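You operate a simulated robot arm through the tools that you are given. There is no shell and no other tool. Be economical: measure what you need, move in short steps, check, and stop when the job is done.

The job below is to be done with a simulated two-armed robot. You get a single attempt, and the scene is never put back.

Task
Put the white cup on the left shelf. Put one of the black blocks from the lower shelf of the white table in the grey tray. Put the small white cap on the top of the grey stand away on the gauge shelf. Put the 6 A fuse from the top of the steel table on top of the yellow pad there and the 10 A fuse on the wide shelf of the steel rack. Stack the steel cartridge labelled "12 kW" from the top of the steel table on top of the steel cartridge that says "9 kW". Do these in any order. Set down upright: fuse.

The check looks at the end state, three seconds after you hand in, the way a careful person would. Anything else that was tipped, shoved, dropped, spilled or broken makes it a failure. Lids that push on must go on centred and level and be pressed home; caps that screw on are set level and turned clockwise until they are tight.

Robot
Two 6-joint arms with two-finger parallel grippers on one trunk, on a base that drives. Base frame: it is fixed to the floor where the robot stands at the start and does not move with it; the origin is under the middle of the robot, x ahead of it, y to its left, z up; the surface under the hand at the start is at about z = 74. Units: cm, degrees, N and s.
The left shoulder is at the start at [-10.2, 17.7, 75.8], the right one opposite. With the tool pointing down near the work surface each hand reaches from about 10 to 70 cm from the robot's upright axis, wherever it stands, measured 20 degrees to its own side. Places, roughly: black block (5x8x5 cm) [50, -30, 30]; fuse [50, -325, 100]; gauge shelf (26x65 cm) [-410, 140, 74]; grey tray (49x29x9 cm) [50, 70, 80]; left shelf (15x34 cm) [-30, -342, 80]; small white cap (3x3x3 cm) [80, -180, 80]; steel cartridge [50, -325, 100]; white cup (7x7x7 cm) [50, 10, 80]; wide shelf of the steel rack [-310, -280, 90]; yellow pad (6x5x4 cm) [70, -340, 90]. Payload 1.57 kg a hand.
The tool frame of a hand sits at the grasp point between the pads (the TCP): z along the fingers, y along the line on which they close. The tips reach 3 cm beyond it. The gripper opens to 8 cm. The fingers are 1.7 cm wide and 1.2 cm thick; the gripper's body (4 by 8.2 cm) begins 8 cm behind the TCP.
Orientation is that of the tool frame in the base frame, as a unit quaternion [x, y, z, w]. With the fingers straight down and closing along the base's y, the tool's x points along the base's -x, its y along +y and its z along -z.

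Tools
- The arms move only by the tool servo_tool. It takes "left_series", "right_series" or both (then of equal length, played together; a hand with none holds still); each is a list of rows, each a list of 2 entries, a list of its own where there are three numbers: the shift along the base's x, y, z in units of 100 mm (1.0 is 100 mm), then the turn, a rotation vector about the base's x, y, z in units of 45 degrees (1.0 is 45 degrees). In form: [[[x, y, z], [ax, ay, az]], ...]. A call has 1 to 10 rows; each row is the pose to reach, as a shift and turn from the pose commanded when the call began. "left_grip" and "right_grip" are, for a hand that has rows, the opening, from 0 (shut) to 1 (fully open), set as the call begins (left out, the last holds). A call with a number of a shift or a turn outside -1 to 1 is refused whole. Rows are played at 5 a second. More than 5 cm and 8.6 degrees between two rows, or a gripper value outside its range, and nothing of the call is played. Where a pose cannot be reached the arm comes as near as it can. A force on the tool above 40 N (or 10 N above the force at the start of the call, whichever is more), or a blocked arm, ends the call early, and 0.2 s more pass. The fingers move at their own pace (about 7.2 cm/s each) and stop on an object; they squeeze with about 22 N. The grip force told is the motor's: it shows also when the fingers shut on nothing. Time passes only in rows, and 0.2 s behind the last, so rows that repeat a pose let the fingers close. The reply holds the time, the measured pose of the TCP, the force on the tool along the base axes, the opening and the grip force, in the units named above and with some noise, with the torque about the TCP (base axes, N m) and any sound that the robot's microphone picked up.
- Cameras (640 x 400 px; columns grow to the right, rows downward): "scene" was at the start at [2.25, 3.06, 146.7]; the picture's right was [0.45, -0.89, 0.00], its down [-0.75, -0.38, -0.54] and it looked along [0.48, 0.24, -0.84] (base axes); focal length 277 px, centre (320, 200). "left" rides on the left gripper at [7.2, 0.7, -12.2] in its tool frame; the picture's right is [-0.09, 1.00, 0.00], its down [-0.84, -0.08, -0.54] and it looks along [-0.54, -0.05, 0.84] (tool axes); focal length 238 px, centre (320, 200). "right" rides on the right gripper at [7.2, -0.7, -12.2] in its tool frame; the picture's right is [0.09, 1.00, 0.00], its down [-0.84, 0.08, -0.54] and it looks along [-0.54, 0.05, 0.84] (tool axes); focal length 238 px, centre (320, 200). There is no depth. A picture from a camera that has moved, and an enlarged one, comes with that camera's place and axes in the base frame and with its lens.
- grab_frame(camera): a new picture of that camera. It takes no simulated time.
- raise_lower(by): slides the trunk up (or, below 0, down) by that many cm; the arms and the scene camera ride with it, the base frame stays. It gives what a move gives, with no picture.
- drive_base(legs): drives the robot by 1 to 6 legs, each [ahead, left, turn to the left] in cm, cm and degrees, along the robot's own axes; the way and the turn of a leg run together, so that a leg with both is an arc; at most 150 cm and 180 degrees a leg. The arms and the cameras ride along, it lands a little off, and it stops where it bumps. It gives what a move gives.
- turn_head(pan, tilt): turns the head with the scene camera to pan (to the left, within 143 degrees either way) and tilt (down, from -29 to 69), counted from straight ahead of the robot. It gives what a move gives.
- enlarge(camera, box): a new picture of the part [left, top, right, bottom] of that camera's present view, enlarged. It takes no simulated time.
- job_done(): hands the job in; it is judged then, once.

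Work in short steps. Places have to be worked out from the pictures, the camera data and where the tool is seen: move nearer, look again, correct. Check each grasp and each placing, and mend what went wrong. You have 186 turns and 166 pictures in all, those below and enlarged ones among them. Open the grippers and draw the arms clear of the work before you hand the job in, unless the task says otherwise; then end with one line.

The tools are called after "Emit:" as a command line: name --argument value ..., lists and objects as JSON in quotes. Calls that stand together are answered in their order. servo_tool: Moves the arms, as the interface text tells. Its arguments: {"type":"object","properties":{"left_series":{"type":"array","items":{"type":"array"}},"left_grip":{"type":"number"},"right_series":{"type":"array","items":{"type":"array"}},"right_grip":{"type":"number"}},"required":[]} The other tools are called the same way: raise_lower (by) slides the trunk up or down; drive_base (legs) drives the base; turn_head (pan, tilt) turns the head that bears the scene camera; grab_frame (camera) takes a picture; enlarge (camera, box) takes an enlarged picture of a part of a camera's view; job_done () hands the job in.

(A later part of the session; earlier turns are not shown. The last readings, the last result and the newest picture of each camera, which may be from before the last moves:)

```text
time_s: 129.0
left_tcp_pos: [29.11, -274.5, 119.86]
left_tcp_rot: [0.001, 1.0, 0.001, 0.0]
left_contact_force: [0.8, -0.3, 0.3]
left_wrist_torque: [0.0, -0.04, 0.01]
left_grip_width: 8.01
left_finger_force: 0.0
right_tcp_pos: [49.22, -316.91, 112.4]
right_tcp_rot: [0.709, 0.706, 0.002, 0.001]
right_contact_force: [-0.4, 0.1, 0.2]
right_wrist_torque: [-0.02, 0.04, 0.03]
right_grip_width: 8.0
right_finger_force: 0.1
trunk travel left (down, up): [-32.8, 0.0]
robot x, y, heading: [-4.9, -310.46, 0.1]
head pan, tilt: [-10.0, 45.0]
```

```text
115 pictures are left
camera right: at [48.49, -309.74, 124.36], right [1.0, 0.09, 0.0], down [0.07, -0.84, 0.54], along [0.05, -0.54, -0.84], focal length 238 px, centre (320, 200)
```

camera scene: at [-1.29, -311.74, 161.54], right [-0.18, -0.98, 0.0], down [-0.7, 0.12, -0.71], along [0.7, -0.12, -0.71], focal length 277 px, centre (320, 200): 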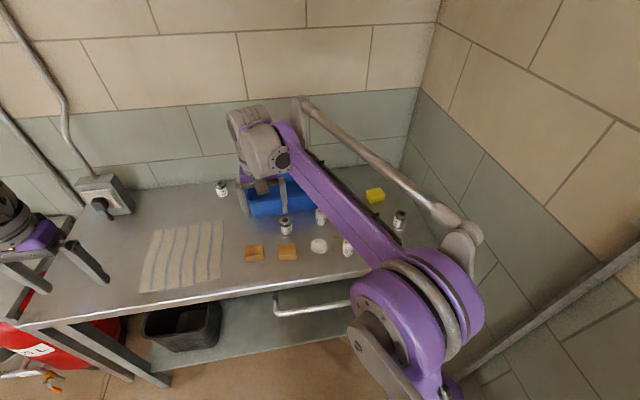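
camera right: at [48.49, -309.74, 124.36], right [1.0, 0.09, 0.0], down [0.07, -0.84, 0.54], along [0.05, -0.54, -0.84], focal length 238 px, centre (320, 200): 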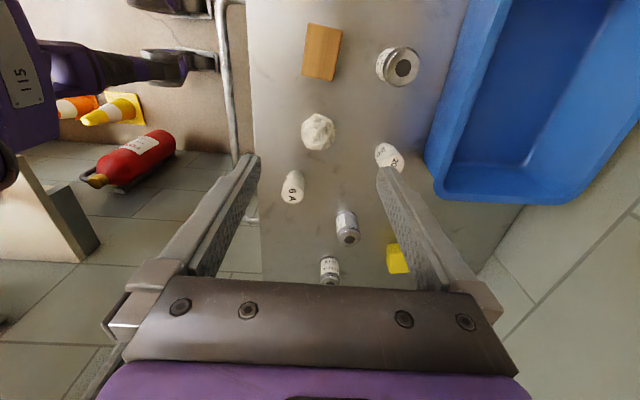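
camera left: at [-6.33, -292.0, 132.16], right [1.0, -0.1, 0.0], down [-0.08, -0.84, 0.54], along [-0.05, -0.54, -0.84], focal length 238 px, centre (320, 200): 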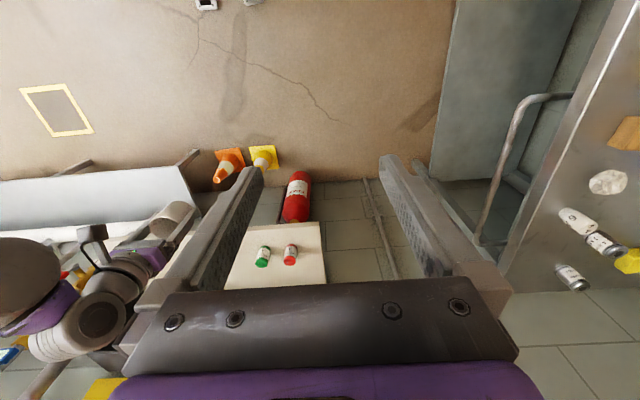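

Emit:
servo_tool --right_series '[[[0.1, -0.4, 0], [0, 0, 0]], [[0.2, -0.8, 0], [0, 0, 0]], [[0.37, -1, 0], [0, 0, 0]], [[0.37, -1, 0], [0, 0, 0]]]'

Emit:
servo_tool --right_series '[[[0, -0.4, 0], [0, 0, 0]], [[0, -0.8, -0.2], [0, 0, 0]], [[0, -1, -0.4], [0, 0, 0]], [[0, -1, -0.4], [0, 0, 0]]]'

Emit:
grab_frame --camera "right"

Emit:
grab_frame --camera "scene"

```text
time_s: 130.0
left_tcp_pos: [29.1, -274.49, 119.83]
left_tcp_rot: [0.001, 1.0, 0.0, 0.0]
left_contact_force: [0.4, 0.1, -0.1]
left_wrist_torque: [0.03, 0.0, 0.02]
left_grip_width: 7.99
left_finger_force: 0.1
right_tcp_pos: [52.98, -326.88, 112.33]
right_tcp_rot: [0.708, 0.706, 0.002, 0.002]
right_contact_force: [0.0, -0.1, 0.3]
right_wrist_torque: [0.0, 0.04, -0.02]
right_grip_width: 8.0
right_finger_force: 0.1
trunk travel left (down, up): [-32.8, 0.0]
robot x, y, heading: [-4.66, -310.56, -0.0]
head pan, tilt: [-10.0, 45.0]
```

```text
time_s: 131.0
left_tcp_pos: [29.15, -274.46, 120.01]
left_tcp_rot: [0.001, 1.0, 0.0, 0.0]
left_contact_force: [0.0, 0.4, -0.2]
left_wrist_torque: [0.01, 0.02, 0.03]
left_grip_width: 8.01
left_finger_force: 0.0
right_tcp_pos: [53.05, -336.78, 108.17]
right_tcp_rot: [0.708, 0.706, 0.003, 0.002]
right_contact_force: [-0.2, -0.8, -0.5]
right_wrist_torque: [0.01, -0.01, 0.0]
right_grip_width: 7.98
right_finger_force: 0.1
trunk travel left (down, up): [-32.8, 0.0]
robot x, y, heading: [-4.54, -310.19, -0.0]
head pan, tilt: [-10.0, 45.0]
```

```text
114 pictures are left
camera right: at [52.28, -329.62, 120.31], right [1.0, 0.09, 0.0], down [0.07, -0.84, 0.54], along [0.05, -0.54, -0.84], focal length 238 px, centre (320, 200)
```

right: 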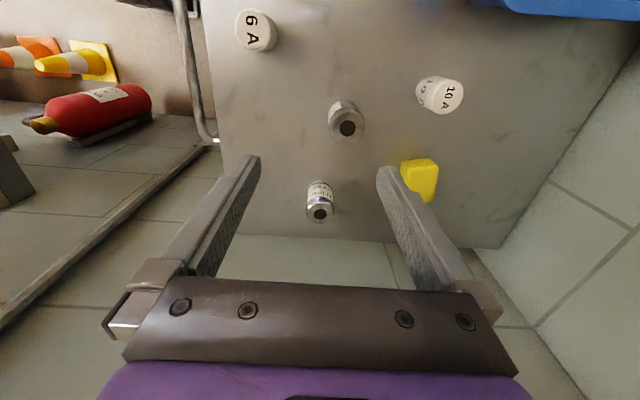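

```text
113 pictures are left
camera scene: at [-1.31, -311.72, 161.54], right [-0.18, -0.98, 0.0], down [-0.7, 0.12, -0.71], along [0.7, -0.12, -0.71], focal length 277 px, centre (320, 200)
```

scene: 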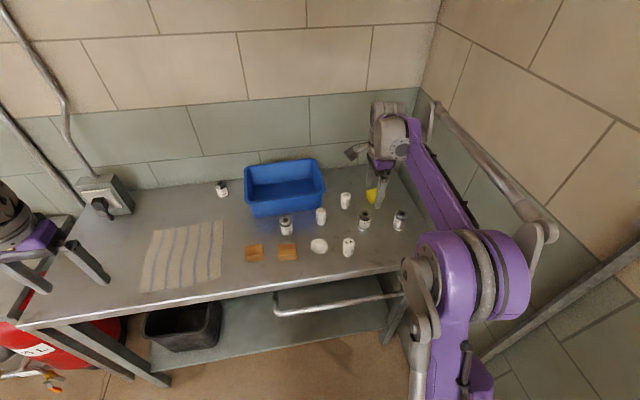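

Hand-camera triangulation puts cartridge tops at z≈93 (table ≈87.5), 12 kW at about (54,−349). I'll drive 5 cm forward for reach, then move over it.

Emit:
drive_base --legs '[[5, 0, 0]]'

Emit:
servo_tool --right_series '[[[-0.2, -0.4, 0], [0, 0, 0]], [[-0.42, -0.8, 0], [0, 0, 0]], [[-0.42, -1, 0], [0, 0, 0]], [[-0.42, -1, -0.3], [0, 0, 0]], [[-0.42, -1, -0.3], [0, 0, 0]]]'

Emit:
grab_frame --camera "right"

```text
time_s: 131.9
left_tcp_pos: [33.84, -274.55, 119.9]
left_tcp_rot: [0.001, 1.0, 0.0, 0.0]
left_contact_force: [0.0, -0.7, -0.1]
left_wrist_torque: [0.0, -0.01, 0.0]
left_grip_width: 8.0
left_finger_force: 0.0
right_tcp_pos: [57.74, -336.85, 108.29]
right_tcp_rot: [0.708, 0.706, 0.002, 0.002]
right_contact_force: [-0.2, 0.3, 0.3]
right_wrist_torque: [0.0, 0.02, 0.0]
right_grip_width: 7.98
right_finger_force: 0.1
trunk travel left (down, up): [-32.8, 0.0]
robot x, y, heading: [-0.18, -310.28, 0.1]
head pan, tilt: [-10.0, 45.0]
```

```text
time_s: 133.1
left_tcp_pos: [34.13, -274.54, 119.85]
left_tcp_rot: [0.001, 1.0, -0.001, 0.0]
left_contact_force: [0.0, -0.6, 0.5]
left_wrist_torque: [0.02, 0.01, 0.01]
left_grip_width: 8.0
left_finger_force: 0.0
right_tcp_pos: [53.69, -346.74, 105.3]
right_tcp_rot: [0.708, 0.706, 0.001, 0.002]
right_contact_force: [0.1, 0.0, 0.0]
right_wrist_torque: [-0.03, -0.01, -0.01]
right_grip_width: 8.02
right_finger_force: 0.0
trunk travel left (down, up): [-32.8, 0.0]
robot x, y, heading: [0.19, -310.33, -0.5]
head pan, tilt: [-10.0, 45.0]
```

```text
112 pictures are left
camera right: at [53.05, -339.64, 117.27], right [1.0, 0.09, 0.0], down [0.07, -0.84, 0.54], along [0.05, -0.54, -0.84], focal length 238 px, centre (320, 200)
```

right: 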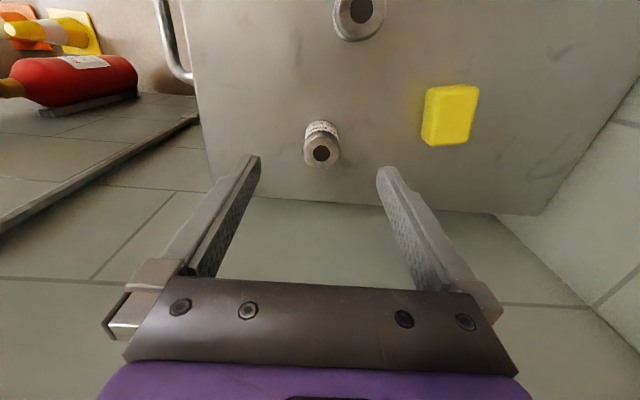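

Emit:
servo_tool --right_series '[[[0.04, -0.26, 0], [0, 0, 0]], [[0.04, -0.26, -0.4], [0, 0, 0]], [[0.04, -0.26, -0.8], [0, 0, 0]], [[0.04, -0.26, -0.8], [0, 0, 0]]]'

Emit:
grab_frame --camera "right"

```text
time_s: 134.1
left_tcp_pos: [34.01, -274.45, 119.89]
left_tcp_rot: [0.002, 1.0, 0.0, 0.0]
left_contact_force: [0.1, -0.6, -0.9]
left_wrist_torque: [0.0, 0.02, -0.02]
left_grip_width: 8.02
left_finger_force: 0.0
right_tcp_pos: [54.15, -349.43, 97.24]
right_tcp_rot: [0.708, 0.706, 0.002, 0.003]
right_contact_force: [0.9, 0.7, 1.1]
right_wrist_torque: [0.03, 0.0, 0.01]
right_grip_width: 8.01
right_finger_force: 0.1
trunk travel left (down, up): [-32.8, 0.0]
robot x, y, heading: [0.08, -310.39, -0.3]
head pan, tilt: [-10.0, 45.0]
```

```text
111 pictures are left
camera right: at [53.36, -342.24, 109.28], right [1.0, 0.09, 0.0], down [0.07, -0.84, 0.54], along [0.05, -0.54, -0.84], focal length 238 px, centre (320, 200)
```

right: 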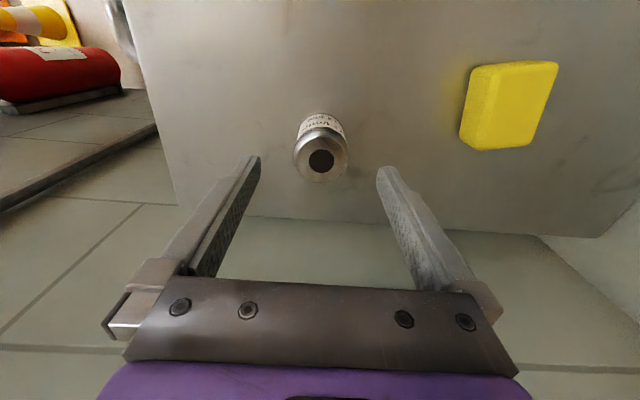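

Aligned. Descend to z≈91.5 and grip.

Emit:
servo_tool --right_series '[[[0, 0, -0.3], [0, 0, 0]], [[0, 0, -0.57], [0, 0, 0]], [[0, 0, -0.57], [0, 0, 0]]]'

Emit:
servo_tool --right_series '[[[0, 0, 0], [0, 0, 0]], [[0, 0, 0], [0, 0, 0]], [[0, 0, 0], [0, 0, 0]], [[0, 0, 0], [0, 0, 0]]]' --right_grip 0

Emit:
grab_frame --camera "right"

```text
time_s: 134.9
left_tcp_pos: [34.1, -274.55, 119.85]
left_tcp_rot: [0.002, 1.0, -0.001, 0.0]
left_contact_force: [1.2, 0.1, 0.5]
left_wrist_torque: [-0.01, 0.03, 0.0]
left_grip_width: 7.99
left_finger_force: 0.1
right_tcp_pos: [54.2, -349.38, 91.49]
right_tcp_rot: [0.709, 0.706, 0.002, 0.002]
right_contact_force: [-0.9, 1.1, 0.5]
right_wrist_torque: [-0.03, 0.04, 0.02]
right_grip_width: 8.01
right_finger_force: 0.1
trunk travel left (down, up): [-32.8, 0.0]
robot x, y, heading: [0.19, -310.68, -0.3]
head pan, tilt: [-10.0, 45.0]
```

```text
time_s: 135.9
left_tcp_pos: [34.07, -274.59, 119.93]
left_tcp_rot: [0.001, 1.0, -0.001, -0.001]
left_contact_force: [0.4, -0.1, 0.0]
left_wrist_torque: [-0.03, -0.03, -0.02]
left_grip_width: 8.01
left_finger_force: 0.0
right_tcp_pos: [54.32, -349.42, 91.51]
right_tcp_rot: [0.708, 0.706, 0.002, 0.001]
right_contact_force: [0.6, -0.3, 0.6]
right_wrist_torque: [-0.05, 0.04, 0.02]
right_grip_width: 3.94
right_finger_force: 22.1
trunk travel left (down, up): [-32.8, 0.0]
robot x, y, heading: [0.23, -310.45, -0.3]
head pan, tilt: [-10.0, 45.0]
```

```text
110 pictures are left
camera right: at [53.43, -342.25, 103.56], right [1.0, 0.09, 0.0], down [0.07, -0.84, 0.54], along [0.05, -0.54, -0.84], focal length 238 px, centre (320, 200)
```

right: 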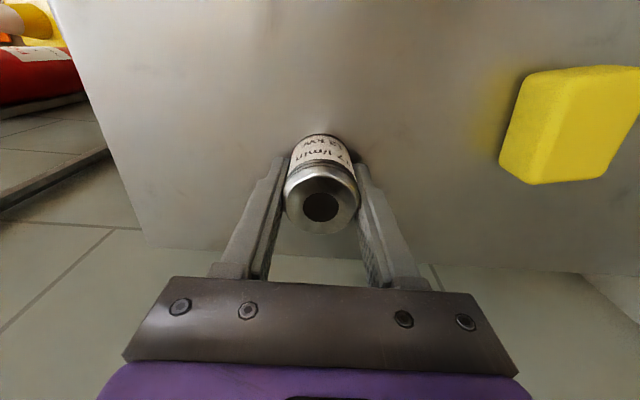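

Emit:
enlarge --camera "right" --box '[270, 120, 370, 240]'

Emit:
servo_tool --right_series '[[[0, 0, 0.2], [0, 0, 0]], [[0, 0, 0.6], [0, 0, 0]], [[0, 0, 1.0], [0, 0, 0]]]'

```text
3.33 times, centred on (320, 180) of right
camera zoom: at [53.43, -342.25, 103.56], right [1.0, 0.09, 0.0], down [0.07, -0.84, 0.54], along [0.05, -0.54, -0.84], focal length 794 px, centre (320, 267)
```

zoom: 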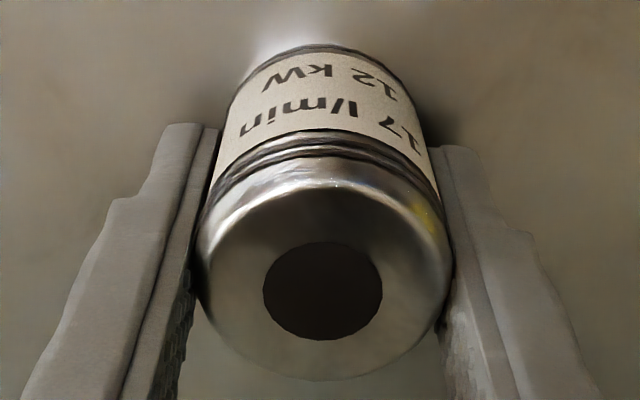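

```text
time_s: 136.7
left_tcp_pos: [34.07, -274.53, 119.81]
left_tcp_rot: [0.0, 1.0, 0.0, 0.0]
left_contact_force: [-0.4, -0.2, -0.1]
left_wrist_torque: [0.0, 0.03, 0.02]
left_grip_width: 8.01
left_finger_force: 0.1
right_tcp_pos: [54.23, -349.19, 101.72]
right_tcp_rot: [0.709, 0.705, 0.002, 0.002]
right_contact_force: [0.2, 0.2, -2.2]
right_wrist_torque: [0.02, 0.01, 0.05]
right_grip_width: 3.95
right_finger_force: 22.6
trunk travel left (down, up): [-32.8, 0.0]
robot x, y, heading: [-0.09, -310.44, 0.0]
head pan, tilt: [-10.0, 45.0]
```

"12 kW" confirmed and lifted. Move it across above the 9 kW cartridge.

Emit:
servo_tool --right_series '[[[0.1, 0.2, 0.3], [0, 0, 0]], [[0.2, 0.6, 0.4], [0, 0, 0]], [[0.2, 1.0, 0.4], [0, 0, 0]]]'

Emit:
servo_tool --right_series '[[[0, 0.4, 0], [0, 0, 0]], [[0, 0.8, 0], [0, 0, 0]], [[0, 1.0, 0], [0, 0, 0]]]'

Emit:
servo_tool --right_series '[[[0, 0.4, 0], [0, 0, 0]], [[0, 0.8, 0], [0, 0, 0]], [[0, 1.0, 0], [0, 0, 0]], [[0, 1.0, 0], [0, 0, 0]]]'

Emit:
grab_frame --camera "right"

```text
time_s: 137.5
left_tcp_pos: [34.11, -274.38, 119.79]
left_tcp_rot: [0.001, 1.0, 0.0, 0.0]
left_contact_force: [0.6, -0.6, 0.9]
left_wrist_torque: [-0.04, 0.01, 0.02]
left_grip_width: 8.0
left_finger_force: 0.1
right_tcp_pos: [56.23, -339.33, 105.7]
right_tcp_rot: [0.708, 0.706, 0.002, 0.002]
right_contact_force: [0.4, -1.4, -2.9]
right_wrist_torque: [-0.04, 0.02, 0.01]
right_grip_width: 3.93
right_finger_force: 22.1
trunk travel left (down, up): [-32.8, 0.0]
robot x, y, heading: [0.41, -310.16, -0.2]
head pan, tilt: [-10.0, 45.0]
```

```text
time_s: 138.3
left_tcp_pos: [34.14, -274.55, 119.77]
left_tcp_rot: [0.001, 1.0, 0.0, 0.0]
left_contact_force: [0.9, 0.4, 0.3]
left_wrist_torque: [0.02, -0.01, -0.01]
left_grip_width: 8.01
left_finger_force: 0.0
right_tcp_pos: [56.27, -329.44, 105.55]
right_tcp_rot: [0.709, 0.705, 0.002, 0.001]
right_contact_force: [0.7, 0.0, -2.6]
right_wrist_torque: [-0.02, 0.0, 0.0]
right_grip_width: 3.96
right_finger_force: 21.9
trunk travel left (down, up): [-32.8, 0.0]
robot x, y, heading: [0.28, -310.41, -0.2]
head pan, tilt: [-10.0, 45.0]
```

```text
time_s: 139.3
left_tcp_pos: [34.21, -274.53, 119.93]
left_tcp_rot: [0.001, 1.0, 0.0, 0.001]
left_contact_force: [0.2, 0.7, 0.1]
left_wrist_torque: [0.03, 0.01, -0.02]
left_grip_width: 8.01
left_finger_force: 0.0
right_tcp_pos: [56.16, -319.46, 105.57]
right_tcp_rot: [0.709, 0.706, 0.001, 0.001]
right_contact_force: [0.3, 0.0, -3.0]
right_wrist_torque: [-0.01, 0.03, -0.03]
right_grip_width: 3.95
right_finger_force: 22.1
trunk travel left (down, up): [-32.8, 0.0]
robot x, y, heading: [0.32, -310.47, -0.3]
head pan, tilt: [-10.0, 45.0]
```

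```text
108 pictures are left
camera right: at [55.47, -312.3, 117.63], right [1.0, 0.09, 0.0], down [0.07, -0.84, 0.54], along [0.05, -0.54, -0.84], focal length 238 px, centre (320, 200)
```

right: 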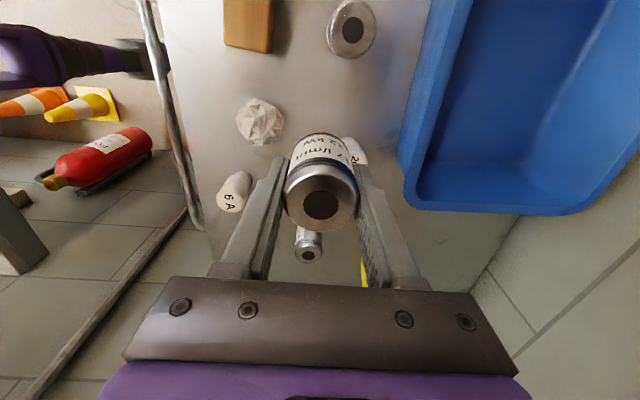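

Emit:
servo_tool --right_series '[[[0.19, 0.4, 0], [0, 0, 0]], [[0.19, 0.87, 0], [0, 0, 0]], [[0.19, 0.87, -0.3], [0, 0, 0]], [[0.19, 0.87, -0.5], [0, 0, 0]], [[0.19, 0.87, -0.5], [0, 0, 0]]]'

Emit:
grab_frame --camera "right"

Emit:
grab_frame --camera "scene"

Emit:
grab_frame --camera "left"

```text
time_s: 140.5
left_tcp_pos: [34.12, -274.56, 120.01]
left_tcp_rot: [0.001, 1.0, 0.001, 0.0]
left_contact_force: [-0.5, 0.2, 0.7]
left_wrist_torque: [0.0, 0.02, 0.01]
left_grip_width: 8.01
left_finger_force: 0.0
right_tcp_pos: [58.2, -310.72, 100.55]
right_tcp_rot: [0.709, 0.706, 0.002, 0.002]
right_contact_force: [0.5, -1.0, -2.7]
right_wrist_torque: [0.01, -0.02, 0.01]
right_grip_width: 3.93
right_finger_force: 21.9
trunk travel left (down, up): [-32.8, 0.0]
robot x, y, heading: [0.48, -310.32, 0.1]
head pan, tilt: [-10.0, 45.0]
```

```text
107 pictures are left
camera right: at [57.37, -303.51, 112.59], right [1.0, 0.09, 0.0], down [0.07, -0.84, 0.54], along [0.05, -0.54, -0.84], focal length 238 px, centre (320, 200)
```

right: 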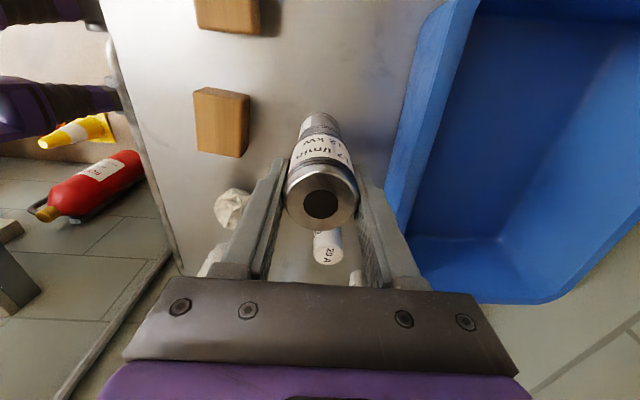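

```text
106 pictures are left
camera scene: at [3.68, -311.75, 161.54], right [-0.18, -0.98, 0.0], down [-0.7, 0.12, -0.71], along [0.7, -0.12, -0.71], focal length 277 px, centre (320, 200)
```

scene: 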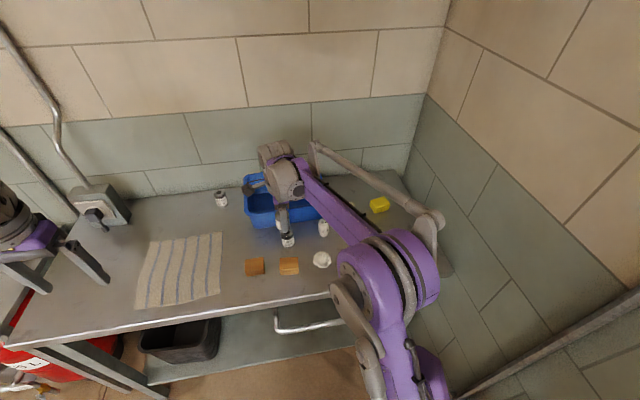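

```text
105 pictures are left
camera left: at [26.94, -273.86, 132.16], right [0.09, 1.0, 0.0], down [0.84, -0.08, 0.54], along [0.54, -0.05, -0.84], focal length 238 px, centre (320, 200)
```

left: 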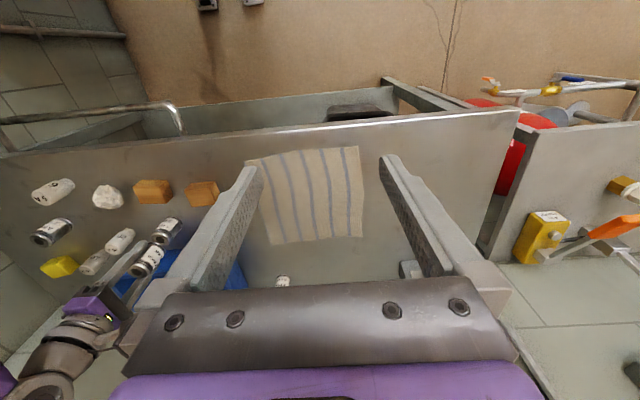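

Emit:
enlarge --camera "right" --box '[270, 90, 370, 240]'

Emit:
enlarge --camera "left" --box '[100, 200, 220, 300]'

Emit:
enlarge --camera "scene" --box '[260, 180, 320, 260]'

```text
2.67 times, centred on (320, 165) of right
camera zoom: at [57.37, -303.51, 112.59], right [1.0, 0.09, 0.0], down [0.07, -0.84, 0.54], along [0.05, -0.54, -0.84], focal length 636 px, centre (320, 293)
```

zoom: 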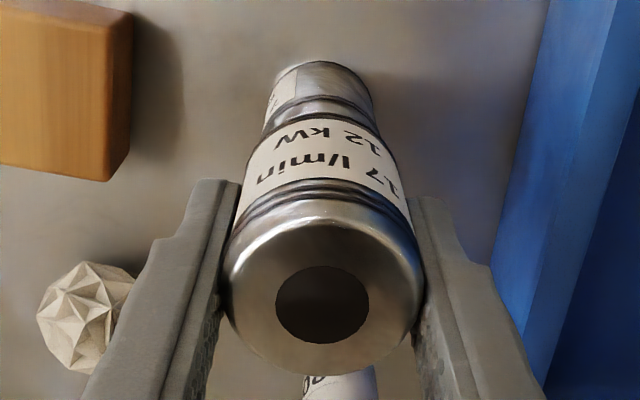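

```text
4.00 times, centred on (160, 250) of left
camera zoom: at [26.94, -273.86, 132.16], right [0.09, 1.0, 0.0], down [0.84, -0.08, 0.54], along [0.54, -0.05, -0.84], focal length 953 px, centre (960, 0)
```

zoom: 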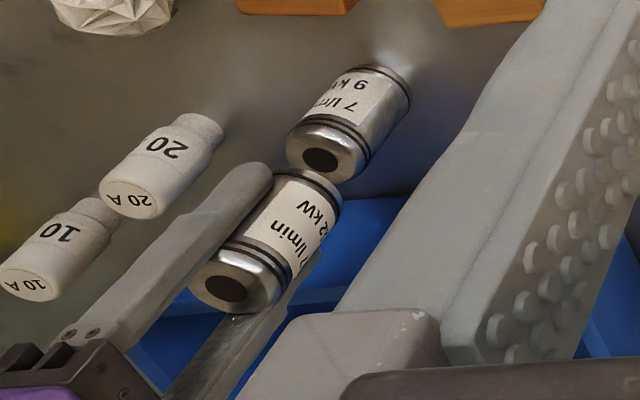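

```text
5.00 times, centred on (290, 220) of scene
camera zoom: at [3.68, -311.75, 161.54], right [-0.18, -0.98, 0.0], down [-0.7, 0.12, -0.71], along [0.7, -0.12, -0.71], focal length 1387 px, centre (470, 100)
```

zoom: 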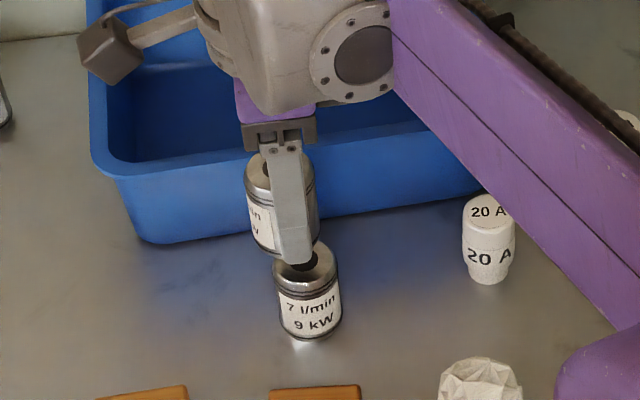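

The cameras suggest the held cartridge is ~0.6 cm too far +y. Shift and lower to ~1 cm above, then check.

Emit:
servo_tool --right_series '[[[0, -0.06, 0], [0, 0, 0]], [[0, -0.06, -0.2], [0, 0, 0]], [[0, -0.06, -0.2], [0, 0, 0]]]'

Emit:
enlarge --camera "left" --box '[110, 190, 230, 290]'

Emit:
enlarge --camera "scene" --box '[260, 180, 320, 260]'

Emit:
enlarge --camera "right" --box '[270, 90, 370, 240]'

```text
time_s: 141.3
left_tcp_pos: [34.17, -274.54, 119.92]
left_tcp_rot: [0.0, 1.0, 0.0, 0.0]
left_contact_force: [0.5, -0.4, 0.3]
left_wrist_torque: [-0.02, 0.04, -0.01]
left_grip_width: 7.99
left_finger_force: 0.0
right_tcp_pos: [58.15, -311.29, 98.64]
right_tcp_rot: [0.708, 0.706, 0.001, 0.002]
right_contact_force: [0.1, 0.2, -2.9]
right_wrist_torque: [0.02, 0.03, 0.02]
right_grip_width: 3.96
right_finger_force: 22.3
trunk travel left (down, up): [-32.8, 0.0]
robot x, y, heading: [0.25, -310.26, 0.2]
head pan, tilt: [-10.0, 45.0]
```

```text
4.00 times, centred on (170, 240) of left
camera zoom: at [26.95, -273.86, 132.15], right [0.09, 1.0, 0.0], down [0.84, -0.08, 0.54], along [0.54, -0.05, -0.84], focal length 953 px, centre (920, 40)
```

zoom: 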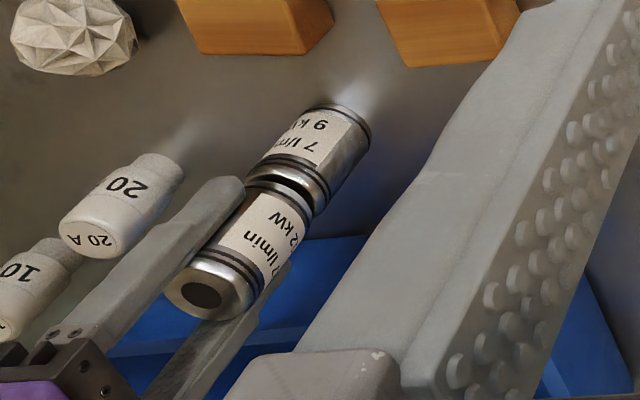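

```text
5.00 times, centred on (290, 220) of scene
camera zoom: at [3.69, -311.75, 161.54], right [-0.18, -0.98, 0.0], down [-0.7, 0.12, -0.71], along [0.7, -0.12, -0.71], focal length 1387 px, centre (470, 100)
```

zoom: 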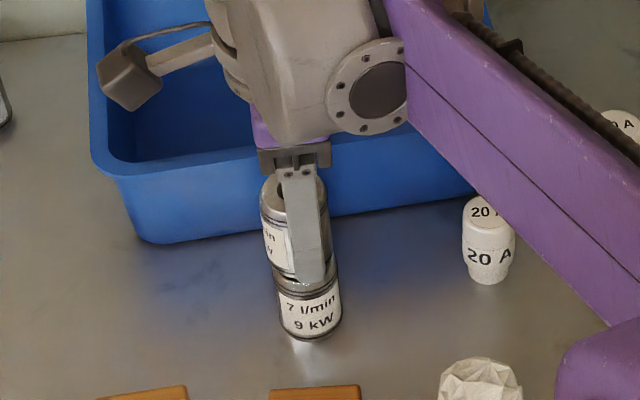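

```text
2.67 times, centred on (320, 165) of right
camera zoom: at [57.37, -304.13, 110.61], right [1.0, 0.09, 0.0], down [0.07, -0.84, 0.54], along [0.05, -0.54, -0.84], focal length 636 px, centre (320, 293)
```

zoom: 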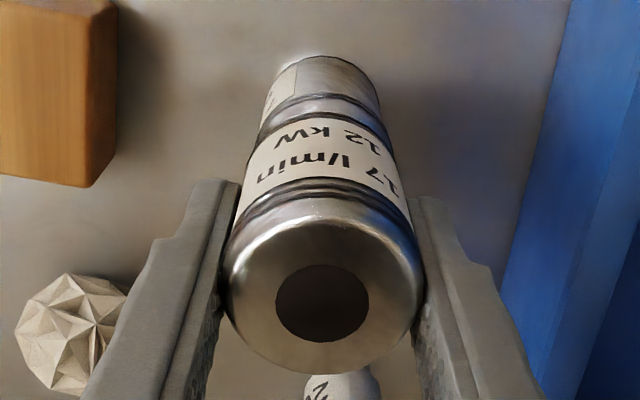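

Alignment is within a few mm. Lower slowly to contact.

Emit:
servo_tool --right_series '[[[0, -0.01, -0.04], [0, 0, 0]], [[0, -0.01, -0.07], [0, 0, 0]], [[0, -0.01, -0.09], [0, 0, 0]], [[0, -0.01, -0.11], [0, 0, 0]], [[0, -0.01, -0.13], [0, 0, 0]]]'

Emit:
enlarge --camera "left" --box '[110, 190, 230, 290]'

```text
time_s: 142.5
left_tcp_pos: [33.94, -274.59, 119.95]
left_tcp_rot: [0.001, 1.0, 0.0, 0.001]
left_contact_force: [0.2, 0.5, 0.7]
left_wrist_torque: [-0.01, 0.01, -0.02]
left_grip_width: 8.0
left_finger_force: 0.0
right_tcp_pos: [58.05, -311.41, 97.45]
right_tcp_rot: [0.708, 0.706, 0.003, 0.003]
right_contact_force: [2.2, 0.7, 19.3]
right_wrist_torque: [0.09, 0.16, -0.06]
right_grip_width: 3.95
right_finger_force: 22.3
trunk travel left (down, up): [-32.8, 0.0]
robot x, y, heading: [0.13, -310.18, -0.2]
head pan, tilt: [-10.0, 45.0]
```

```text
4.00 times, centred on (170, 240) of left
camera zoom: at [26.78, -273.85, 132.2], right [0.09, 1.0, 0.0], down [0.84, -0.08, 0.54], along [0.54, -0.05, -0.84], focal length 953 px, centre (920, 40)
```

zoom: 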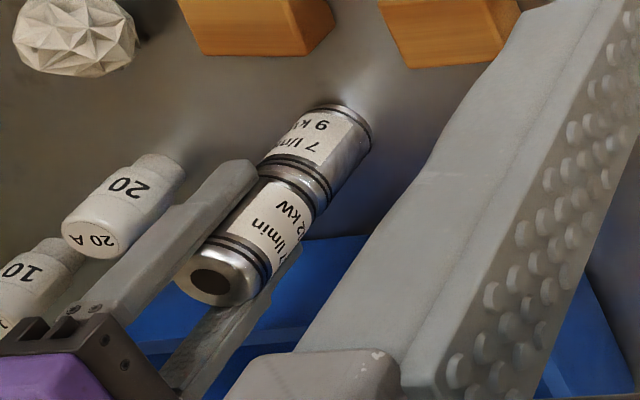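

Contact at 19 N and well aligned. Release and lift.

Emit:
servo_tool --right_series '[[[0, 0, 0.015], [0, 0, 0]], [[0, 0, 0.015], [0, 0, 0]]]'

Emit:
servo_tool --right_series '[[[0, 0, 0], [0, 0, 0]], [[0, 0, 0], [0, 0, 0]], [[0, 0, 0.3], [0, 0, 0]], [[0, 0, 0.6], [0, 0, 0]], [[0, 0, 0.95], [0, 0, 0]]]' --right_grip 0.8

Emit:
enlarge --camera "left" --box '[110, 190, 230, 290]'

Emit:
enlarge --camera "scene" --box '[260, 180, 320, 260]'

```text
time_s: 143.1
left_tcp_pos: [34.12, -274.52, 119.92]
left_tcp_rot: [0.0, 1.0, 0.0, 0.0]
left_contact_force: [0.3, -0.2, -0.5]
left_wrist_torque: [-0.01, 0.01, -0.02]
left_grip_width: 8.03
left_finger_force: 0.0
right_tcp_pos: [58.1, -311.43, 97.38]
right_tcp_rot: [0.708, 0.706, 0.001, 0.002]
right_contact_force: [-0.6, 1.1, 1.0]
right_wrist_torque: [0.02, 0.07, 0.02]
right_grip_width: 3.93
right_finger_force: 22.0
trunk travel left (down, up): [-32.8, 0.0]
robot x, y, heading: [-0.13, -310.17, -0.1]
head pan, tilt: [-10.0, 45.0]
```

```text
time_s: 144.3
left_tcp_pos: [34.14, -274.54, 119.9]
left_tcp_rot: [0.001, 1.0, 0.0, 0.0]
left_contact_force: [0.6, 0.1, 0.1]
left_wrist_torque: [-0.01, -0.02, 0.04]
left_grip_width: 8.0
left_finger_force: 0.1
right_tcp_pos: [58.08, -311.41, 106.99]
right_tcp_rot: [0.708, 0.706, 0.003, 0.002]
right_contact_force: [0.6, -0.3, -0.2]
right_wrist_torque: [0.0, 0.02, 0.0]
right_grip_width: 6.4
right_finger_force: 0.1
trunk travel left (down, up): [-32.8, 0.0]
robot x, y, heading: [0.05, -310.12, 0.1]
head pan, tilt: [-10.0, 45.0]
```

```text
4.00 times, centred on (170, 240) of left
camera zoom: at [26.91, -273.86, 132.16], right [0.09, 1.0, 0.0], down [0.84, -0.08, 0.54], along [0.54, -0.05, -0.84], focal length 953 px, centre (920, 40)
```

zoom: 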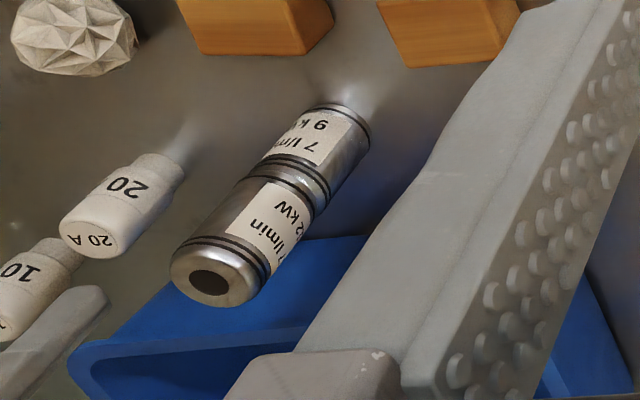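

```text
5.00 times, centred on (290, 220) of scene
camera zoom: at [3.65, -311.75, 161.54], right [-0.18, -0.98, 0.0], down [-0.7, 0.12, -0.71], along [0.7, -0.12, -0.71], focal length 1387 px, centre (470, 100)
```

zoom: 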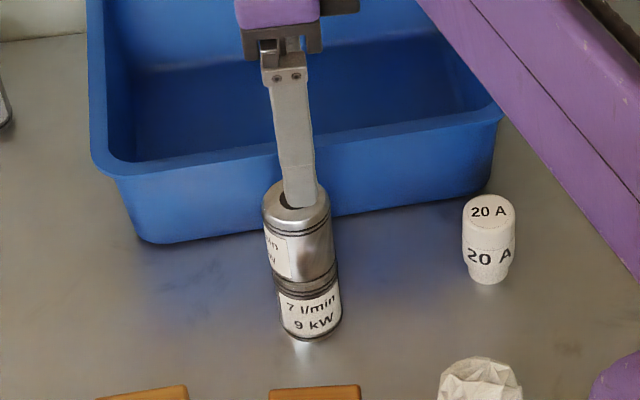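

Stack is good. Move to the 6 A fuse near (47,−329).

Emit:
servo_tool --right_series '[[[-0.1, -0.4, 0], [0, 0, 0]], [[-0.5, -0.7, 0], [0, 0, 0]], [[-0.9, -0.95, 0], [0, 0, 0]]]'

Emit:
servo_tool --right_series '[[[-0.1, -0.3, 0], [0, 0, 0]], [[-0.2, -0.6, 0], [0, 0, 0]], [[-0.2, -0.6, 0], [0, 0, 0]]]'

Emit:
grab_frame --camera "right"

```text
time_s: 145.1
left_tcp_pos: [33.98, -274.54, 119.92]
left_tcp_rot: [0.001, 1.0, 0.001, 0.0]
left_contact_force: [-0.1, -1.1, 0.3]
left_wrist_torque: [0.04, -0.02, -0.01]
left_grip_width: 7.99
left_finger_force: 0.0
right_tcp_pos: [48.89, -321.08, 107.17]
right_tcp_rot: [0.708, 0.706, 0.003, 0.001]
right_contact_force: [0.4, 0.1, 0.0]
right_wrist_torque: [0.02, 0.04, 0.01]
right_grip_width: 6.4
right_finger_force: 0.1
trunk travel left (down, up): [-32.8, 0.0]
robot x, y, heading: [0.21, -310.35, -0.1]
head pan, tilt: [-10.0, 45.0]
```

```text
time_s: 145.9
left_tcp_pos: [34.25, -274.39, 120.01]
left_tcp_rot: [0.001, 1.0, -0.001, 0.0]
left_contact_force: [-1.0, -0.2, -1.2]
left_wrist_torque: [-0.01, 0.01, 0.0]
left_grip_width: 8.0
left_finger_force: 0.0
right_tcp_pos: [47.22, -326.9, 107.13]
right_tcp_rot: [0.708, 0.706, 0.002, 0.002]
right_contact_force: [-0.2, -0.5, -0.6]
right_wrist_torque: [0.02, 0.01, 0.0]
right_grip_width: 6.4
right_finger_force: 0.1
trunk travel left (down, up): [-32.8, 0.0]
robot x, y, heading: [0.3, -310.1, -0.1]
head pan, tilt: [-10.0, 45.0]
```

```text
95 pictures are left
camera right: at [46.35, -319.73, 119.13], right [1.0, 0.09, 0.0], down [0.07, -0.84, 0.54], along [0.05, -0.54, -0.84], focal length 238 px, centre (320, 200)
```

right: 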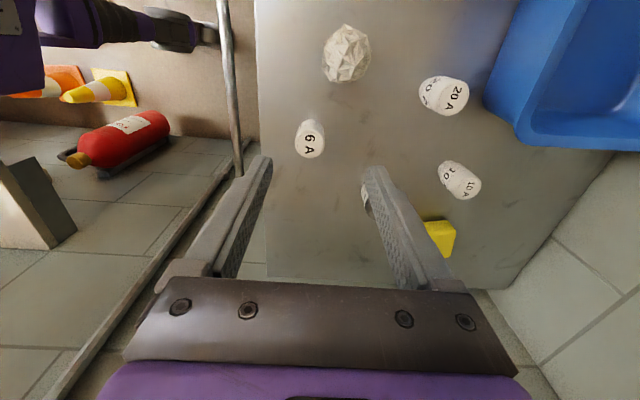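

Emit:
servo_tool --right_series '[[[-0.12, -0.19, 0], [0, 0, 0]], [[-0.12, -0.19, -0.4], [0, 0, 0]], [[-0.12, -0.19, -0.8], [0, 0, 0]], [[-0.12, -0.19, -0.8], [0, 0, 0]]]'

Emit:
grab_frame --camera "right"

```text
time_s: 146.9
left_tcp_pos: [34.04, -274.52, 119.98]
left_tcp_rot: [0.001, 1.0, 0.0, 0.0]
left_contact_force: [1.1, 0.1, 0.5]
left_wrist_torque: [-0.02, 0.01, 0.0]
left_grip_width: 8.02
left_finger_force: 0.0
right_tcp_pos: [45.89, -328.68, 99.13]
right_tcp_rot: [0.708, 0.706, 0.001, 0.002]
right_contact_force: [0.3, -0.5, -0.3]
right_wrist_torque: [0.0, -0.01, 0.0]
right_grip_width: 6.38
right_finger_force: 0.2
trunk travel left (down, up): [-32.8, 0.0]
robot x, y, heading: [-0.16, -310.1, -0.1]
head pan, tilt: [-10.0, 45.0]
```

```text
94 pictures are left
camera right: at [45.13, -321.57, 111.02], right [1.0, 0.09, 0.0], down [0.07, -0.84, 0.54], along [0.05, -0.54, -0.84], focal length 238 px, centre (320, 200)
```

right: 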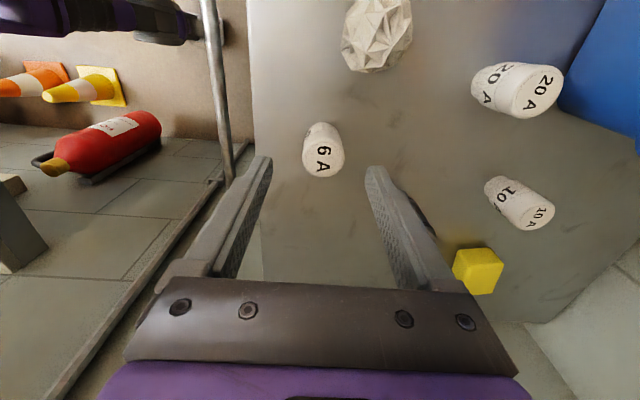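

Emit:
servo_tool --right_series '[[[0.015, -0.01, -0.3], [0, 0, 0]], [[0.015, -0.01, -0.6], [0, 0, 0]], [[0.015, -0.01, -0.7], [0, 0, 0]], [[0.015, -0.01, -0.7], [0, 0, 0]]]'

Emit:
servo_tool --right_series '[[[0, 0, 0], [0, 0, 0]], [[0, 0, 0], [0, 0, 0]], [[0, 0, 0], [0, 0, 0]], [[0, 0, 0], [0, 0, 0]]]' --right_grip 0

Emit:
servo_tool --right_series '[[[0, 0, 0.3], [0, 0, 0]], [[0, 0, 0.6], [0, 0, 0]], [[0, 0, 0.9], [0, 0, 0]]]'

Emit:
grab_frame --camera "right"

```text
time_s: 147.9
left_tcp_pos: [34.06, -274.47, 119.81]
left_tcp_rot: [0.001, 1.0, 0.001, 0.001]
left_contact_force: [-0.1, -0.9, -0.4]
left_wrist_torque: [0.0, 0.01, 0.0]
left_grip_width: 7.98
left_finger_force: 0.0
right_tcp_pos: [46.09, -328.99, 91.91]
right_tcp_rot: [0.709, 0.706, 0.002, 0.003]
right_contact_force: [0.2, -0.3, -0.3]
right_wrist_torque: [-0.01, 0.04, 0.0]
right_grip_width: 6.41
right_finger_force: 0.0
trunk travel left (down, up): [-32.8, 0.0]
robot x, y, heading: [0.36, -310.22, -0.0]
head pan, tilt: [-10.0, 45.0]
```

```text
time_s: 148.9
left_tcp_pos: [34.17, -274.52, 119.86]
left_tcp_rot: [0.001, 1.0, 0.0, 0.0]
left_contact_force: [0.7, -0.1, -0.2]
left_wrist_torque: [0.02, -0.03, 0.01]
left_grip_width: 8.02
left_finger_force: 0.0
right_tcp_pos: [46.15, -328.95, 92.01]
right_tcp_rot: [0.709, 0.706, 0.002, 0.002]
right_contact_force: [-0.3, 0.2, -0.3]
right_wrist_torque: [0.04, 0.01, 0.0]
right_grip_width: 3.29
right_finger_force: 21.8
trunk travel left (down, up): [-32.8, 0.0]
robot x, y, heading: [-0.2, -310.26, -0.1]
head pan, tilt: [-10.0, 45.0]
```

```text
time_s: 149.7
left_tcp_pos: [34.15, -274.56, 119.9]
left_tcp_rot: [0.001, 1.0, 0.0, 0.0]
left_contact_force: [-0.2, 0.0, 0.2]
left_wrist_torque: [0.01, 0.01, -0.02]
left_grip_width: 8.01
left_finger_force: 0.0
right_tcp_pos: [46.01, -328.83, 101.13]
right_tcp_rot: [0.709, 0.706, 0.002, 0.002]
right_contact_force: [0.1, 0.2, -0.8]
right_wrist_torque: [-0.03, 0.04, 0.02]
right_grip_width: 3.3
right_finger_force: 22.0
trunk travel left (down, up): [-32.8, 0.0]
robot x, y, heading: [0.09, -310.28, -0.0]
head pan, tilt: [-10.0, 45.0]
```

```text
93 pictures are left
camera right: at [45.24, -321.72, 113.02], right [1.0, 0.09, 0.0], down [0.07, -0.84, 0.54], along [0.05, -0.54, -0.84], focal length 238 px, centre (320, 200)
```

right: 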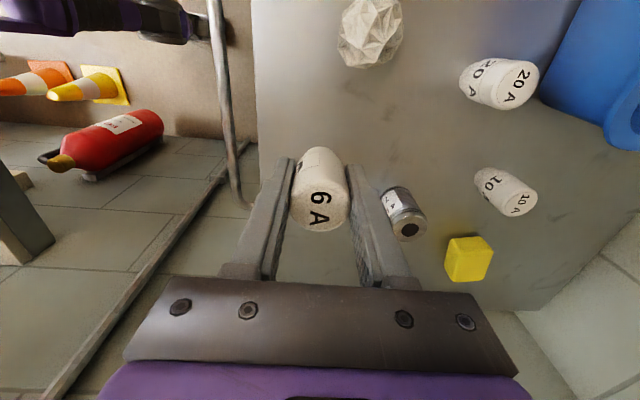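

Emit:
servo_tool --right_series '[[[0.3, 0, 0.3], [0, 0, 0]], [[0.6, -0.2, 0.3], [0, 0, 0]], [[1.0, -0.3, 0.3], [0, 0, 0]]]'

Emit:
servo_tool --right_series '[[[0.4, -0.4, 0], [0, 0, 0]], [[0.8, -0.7, 0], [0, 0, 0]], [[1.0, -0.9, 0], [0, 0, 0]], [[1.0, -0.9, 0], [0, 0, 0]]]'

Emit:
grab_frame --camera "right"

```text
time_s: 150.5
left_tcp_pos: [34.31, -274.4, 119.91]
left_tcp_rot: [0.001, 1.0, 0.0, -0.001]
left_contact_force: [-0.8, 0.1, 0.3]
left_wrist_torque: [0.04, -0.01, 0.02]
left_grip_width: 8.0
left_finger_force: 0.1
right_tcp_pos: [56.2, -331.88, 104.11]
right_tcp_rot: [0.708, 0.706, 0.002, 0.0]
right_contact_force: [-0.2, -0.3, -1.1]
right_wrist_torque: [-0.01, 0.02, -0.01]
right_grip_width: 3.32
right_finger_force: 22.1
trunk travel left (down, up): [-32.8, 0.0]
robot x, y, heading: [0.41, -310.35, -0.0]
head pan, tilt: [-10.0, 45.0]
```

```text
refused: row 1 steps farther than a row can; nothing moved
```

```text
92 pictures are left
camera right: at [55.45, -324.74, 116.06], right [1.0, 0.09, 0.0], down [0.07, -0.84, 0.54], along [0.05, -0.54, -0.84], focal length 238 px, centre (320, 200)
```

right: 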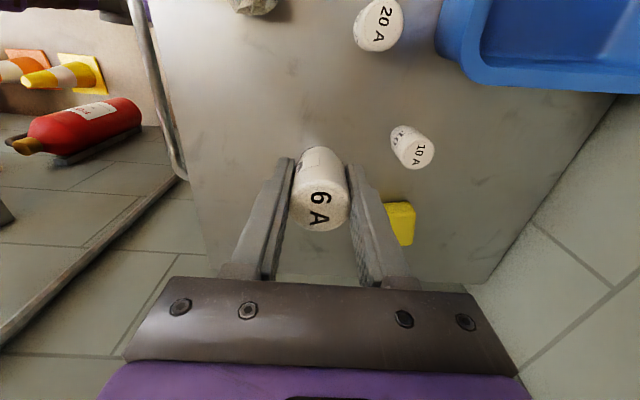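

Emit:
servo_tool --right_series '[[[0.3, -0.25, 0], [0, 0, 0]], [[0.6, -0.5, 0], [0, 0, 0]], [[0.9, -0.7, 0], [0, 0, 0]], [[1.0, -0.7, 0], [0, 0, 0]], [[1.0, -0.7, 0], [0, 0, 0]]]'

Emit:
grab_frame --camera "right"

Emit:
grab_frame --camera "scene"

```text
time_s: 151.7
left_tcp_pos: [34.09, -274.52, 119.92]
left_tcp_rot: [0.0, 1.0, 0.0, 0.0]
left_contact_force: [-0.4, 0.7, 0.0]
left_wrist_torque: [-0.02, 0.03, -0.02]
left_grip_width: 8.01
left_finger_force: 0.0
right_tcp_pos: [66.12, -339.0, 104.02]
right_tcp_rot: [0.708, 0.706, 0.001, 0.002]
right_contact_force: [-0.7, 0.1, -1.2]
right_wrist_torque: [0.0, 0.0, 0.02]
right_grip_width: 3.29
right_finger_force: 22.2
trunk travel left (down, up): [-32.8, 0.0]
robot x, y, heading: [-0.3, -309.77, -0.2]
head pan, tilt: [-10.0, 45.0]
```

```text
91 pictures are left
camera right: at [65.29, -331.71, 116.01], right [1.0, 0.09, 0.0], down [0.07, -0.84, 0.54], along [0.05, -0.54, -0.84], focal length 238 px, centre (320, 200)
```

right: 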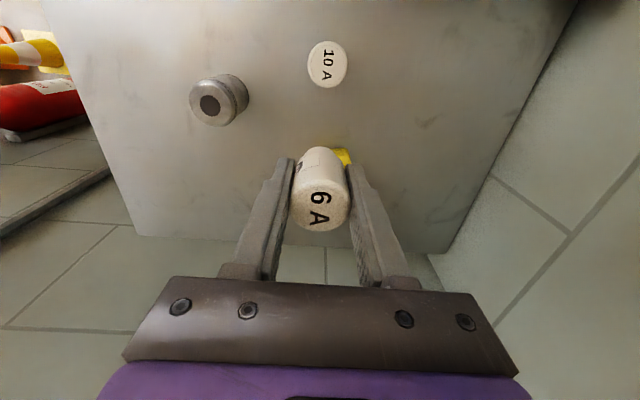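

```text
90 pictures are left
camera scene: at [3.67, -311.75, 161.54], right [-0.18, -0.98, 0.0], down [-0.7, 0.12, -0.71], along [0.7, -0.12, -0.71], focal length 277 px, centre (320, 200)
```

scene: 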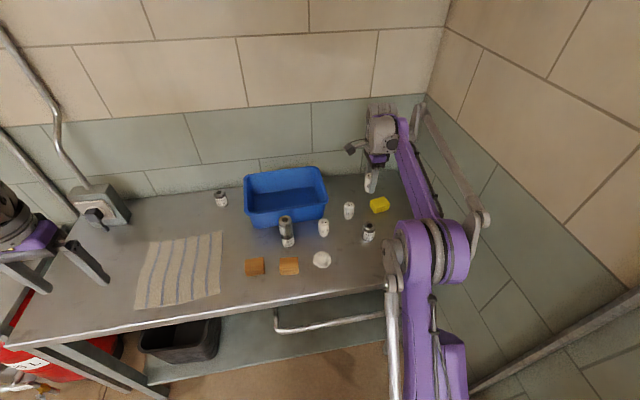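

Pad top centre computed from three earlier views: (67.4,−344.1). Move above it at z≈98.5.

Emit:
servo_tool --right_series '[[[0.1, -0.25, 0], [0, 0, 0]], [[0.13, -0.51, 0], [0, 0, 0]], [[0.13, -0.51, -0.3], [0, 0, 0]], [[0.13, -0.51, -0.55], [0, 0, 0]], [[0.13, -0.51, -0.55], [0, 0, 0]]]'

Emit:
grab_frame --camera "right"

Emit:
enlarge --camera "scene" --box '[340, 160, 420, 220]'

Emit:
enlarge --camera "left" --box '[0, 180, 140, 320]'

```text
time_s: 152.9
left_tcp_pos: [34.04, -274.44, 119.91]
left_tcp_rot: [0.0, 1.0, 0.0, 0.001]
left_contact_force: [-0.3, 0.2, 1.1]
left_wrist_torque: [0.01, 0.01, -0.01]
left_grip_width: 8.02
left_finger_force: 0.0
right_tcp_pos: [67.33, -343.92, 98.45]
right_tcp_rot: [0.708, 0.706, 0.002, 0.002]
right_contact_force: [-0.9, -0.5, -1.2]
right_wrist_torque: [0.03, 0.0, -0.01]
right_grip_width: 3.29
right_finger_force: 22.2
trunk travel left (down, up): [-32.8, 0.0]
robot x, y, heading: [0.07, -310.31, -0.1]
head pan, tilt: [-10.0, 45.0]
```

```text
89 pictures are left
camera right: at [66.59, -336.74, 110.5], right [1.0, 0.09, 0.0], down [0.07, -0.84, 0.54], along [0.05, -0.54, -0.84], focal length 238 px, centre (320, 200)
```

right: 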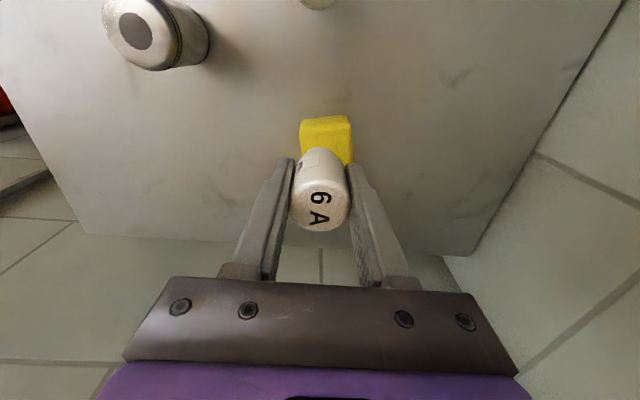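

```text
6.67 times, centred on (380, 190) of scene
camera zoom: at [3.67, -311.74, 161.54], right [-0.18, -0.98, 0.0], down [-0.7, 0.12, -0.71], along [0.7, -0.12, -0.71], focal length 1849 px, centre (-80, 267)
```

zoom: 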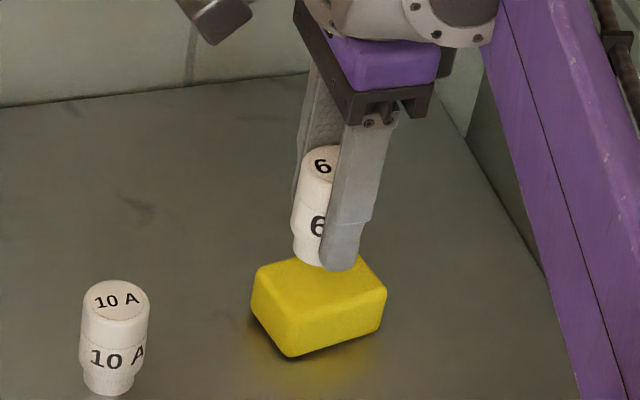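

```text
2.86 times, centred on (70, 250) of left
camera zoom: at [26.93, -273.85, 132.16], right [0.09, 1.0, 0.0], down [0.84, -0.08, 0.54], along [0.54, -0.05, -0.84], focal length 681 px, centre (1034, 57)
```

zoom: 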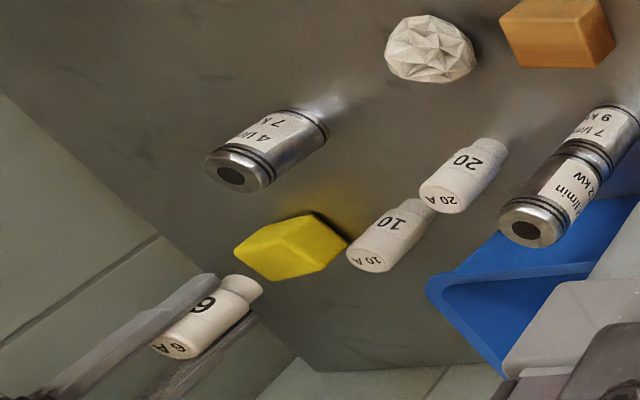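

The pad is slightly skewed; fuse landing looks ~0.5 cm short in −y. Shift and lower to contact.

Emit:
servo_tool --right_series '[[[0, -0.05, -0.1], [0, 0, 0]], [[0, -0.05, -0.18], [0, 0, 0]], [[0, -0.05, -0.21], [0, 0, 0]], [[0, -0.05, -0.24], [0, 0, 0]], [[0, -0.05, -0.26], [0, 0, 0]], [[0, -0.05, -0.28], [0, 0, 0]]]'

Emit:
enlarge --camera "scene" --box '[340, 160, 420, 220]'

```text
time_s: 154.3
left_tcp_pos: [34.16, -274.58, 119.92]
left_tcp_rot: [0.001, 1.0, 0.001, 0.001]
left_contact_force: [-0.1, -0.1, -0.6]
left_wrist_torque: [-0.01, -0.02, -0.04]
left_grip_width: 8.02
left_finger_force: 0.1
right_tcp_pos: [67.37, -344.46, 95.62]
right_tcp_rot: [0.708, 0.706, 0.002, 0.002]
right_contact_force: [-0.3, 0.4, 0.1]
right_wrist_torque: [0.0, -0.01, -0.02]
right_grip_width: 3.28
right_finger_force: 22.0
trunk travel left (down, up): [-32.8, 0.0]
robot x, y, heading: [0.12, -310.63, -0.2]
head pan, tilt: [-10.0, 45.0]
```

```text
6.67 times, centred on (380, 190) of scene
camera zoom: at [3.69, -311.76, 161.54], right [-0.18, -0.98, 0.0], down [-0.7, 0.12, -0.71], along [0.7, -0.12, -0.71], focal length 1849 px, centre (-80, 267)
```

zoom: 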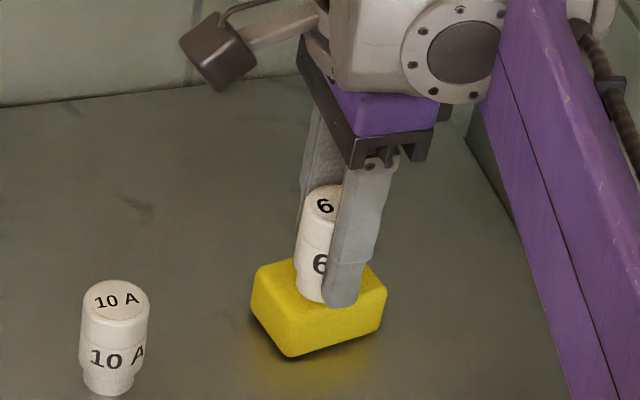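

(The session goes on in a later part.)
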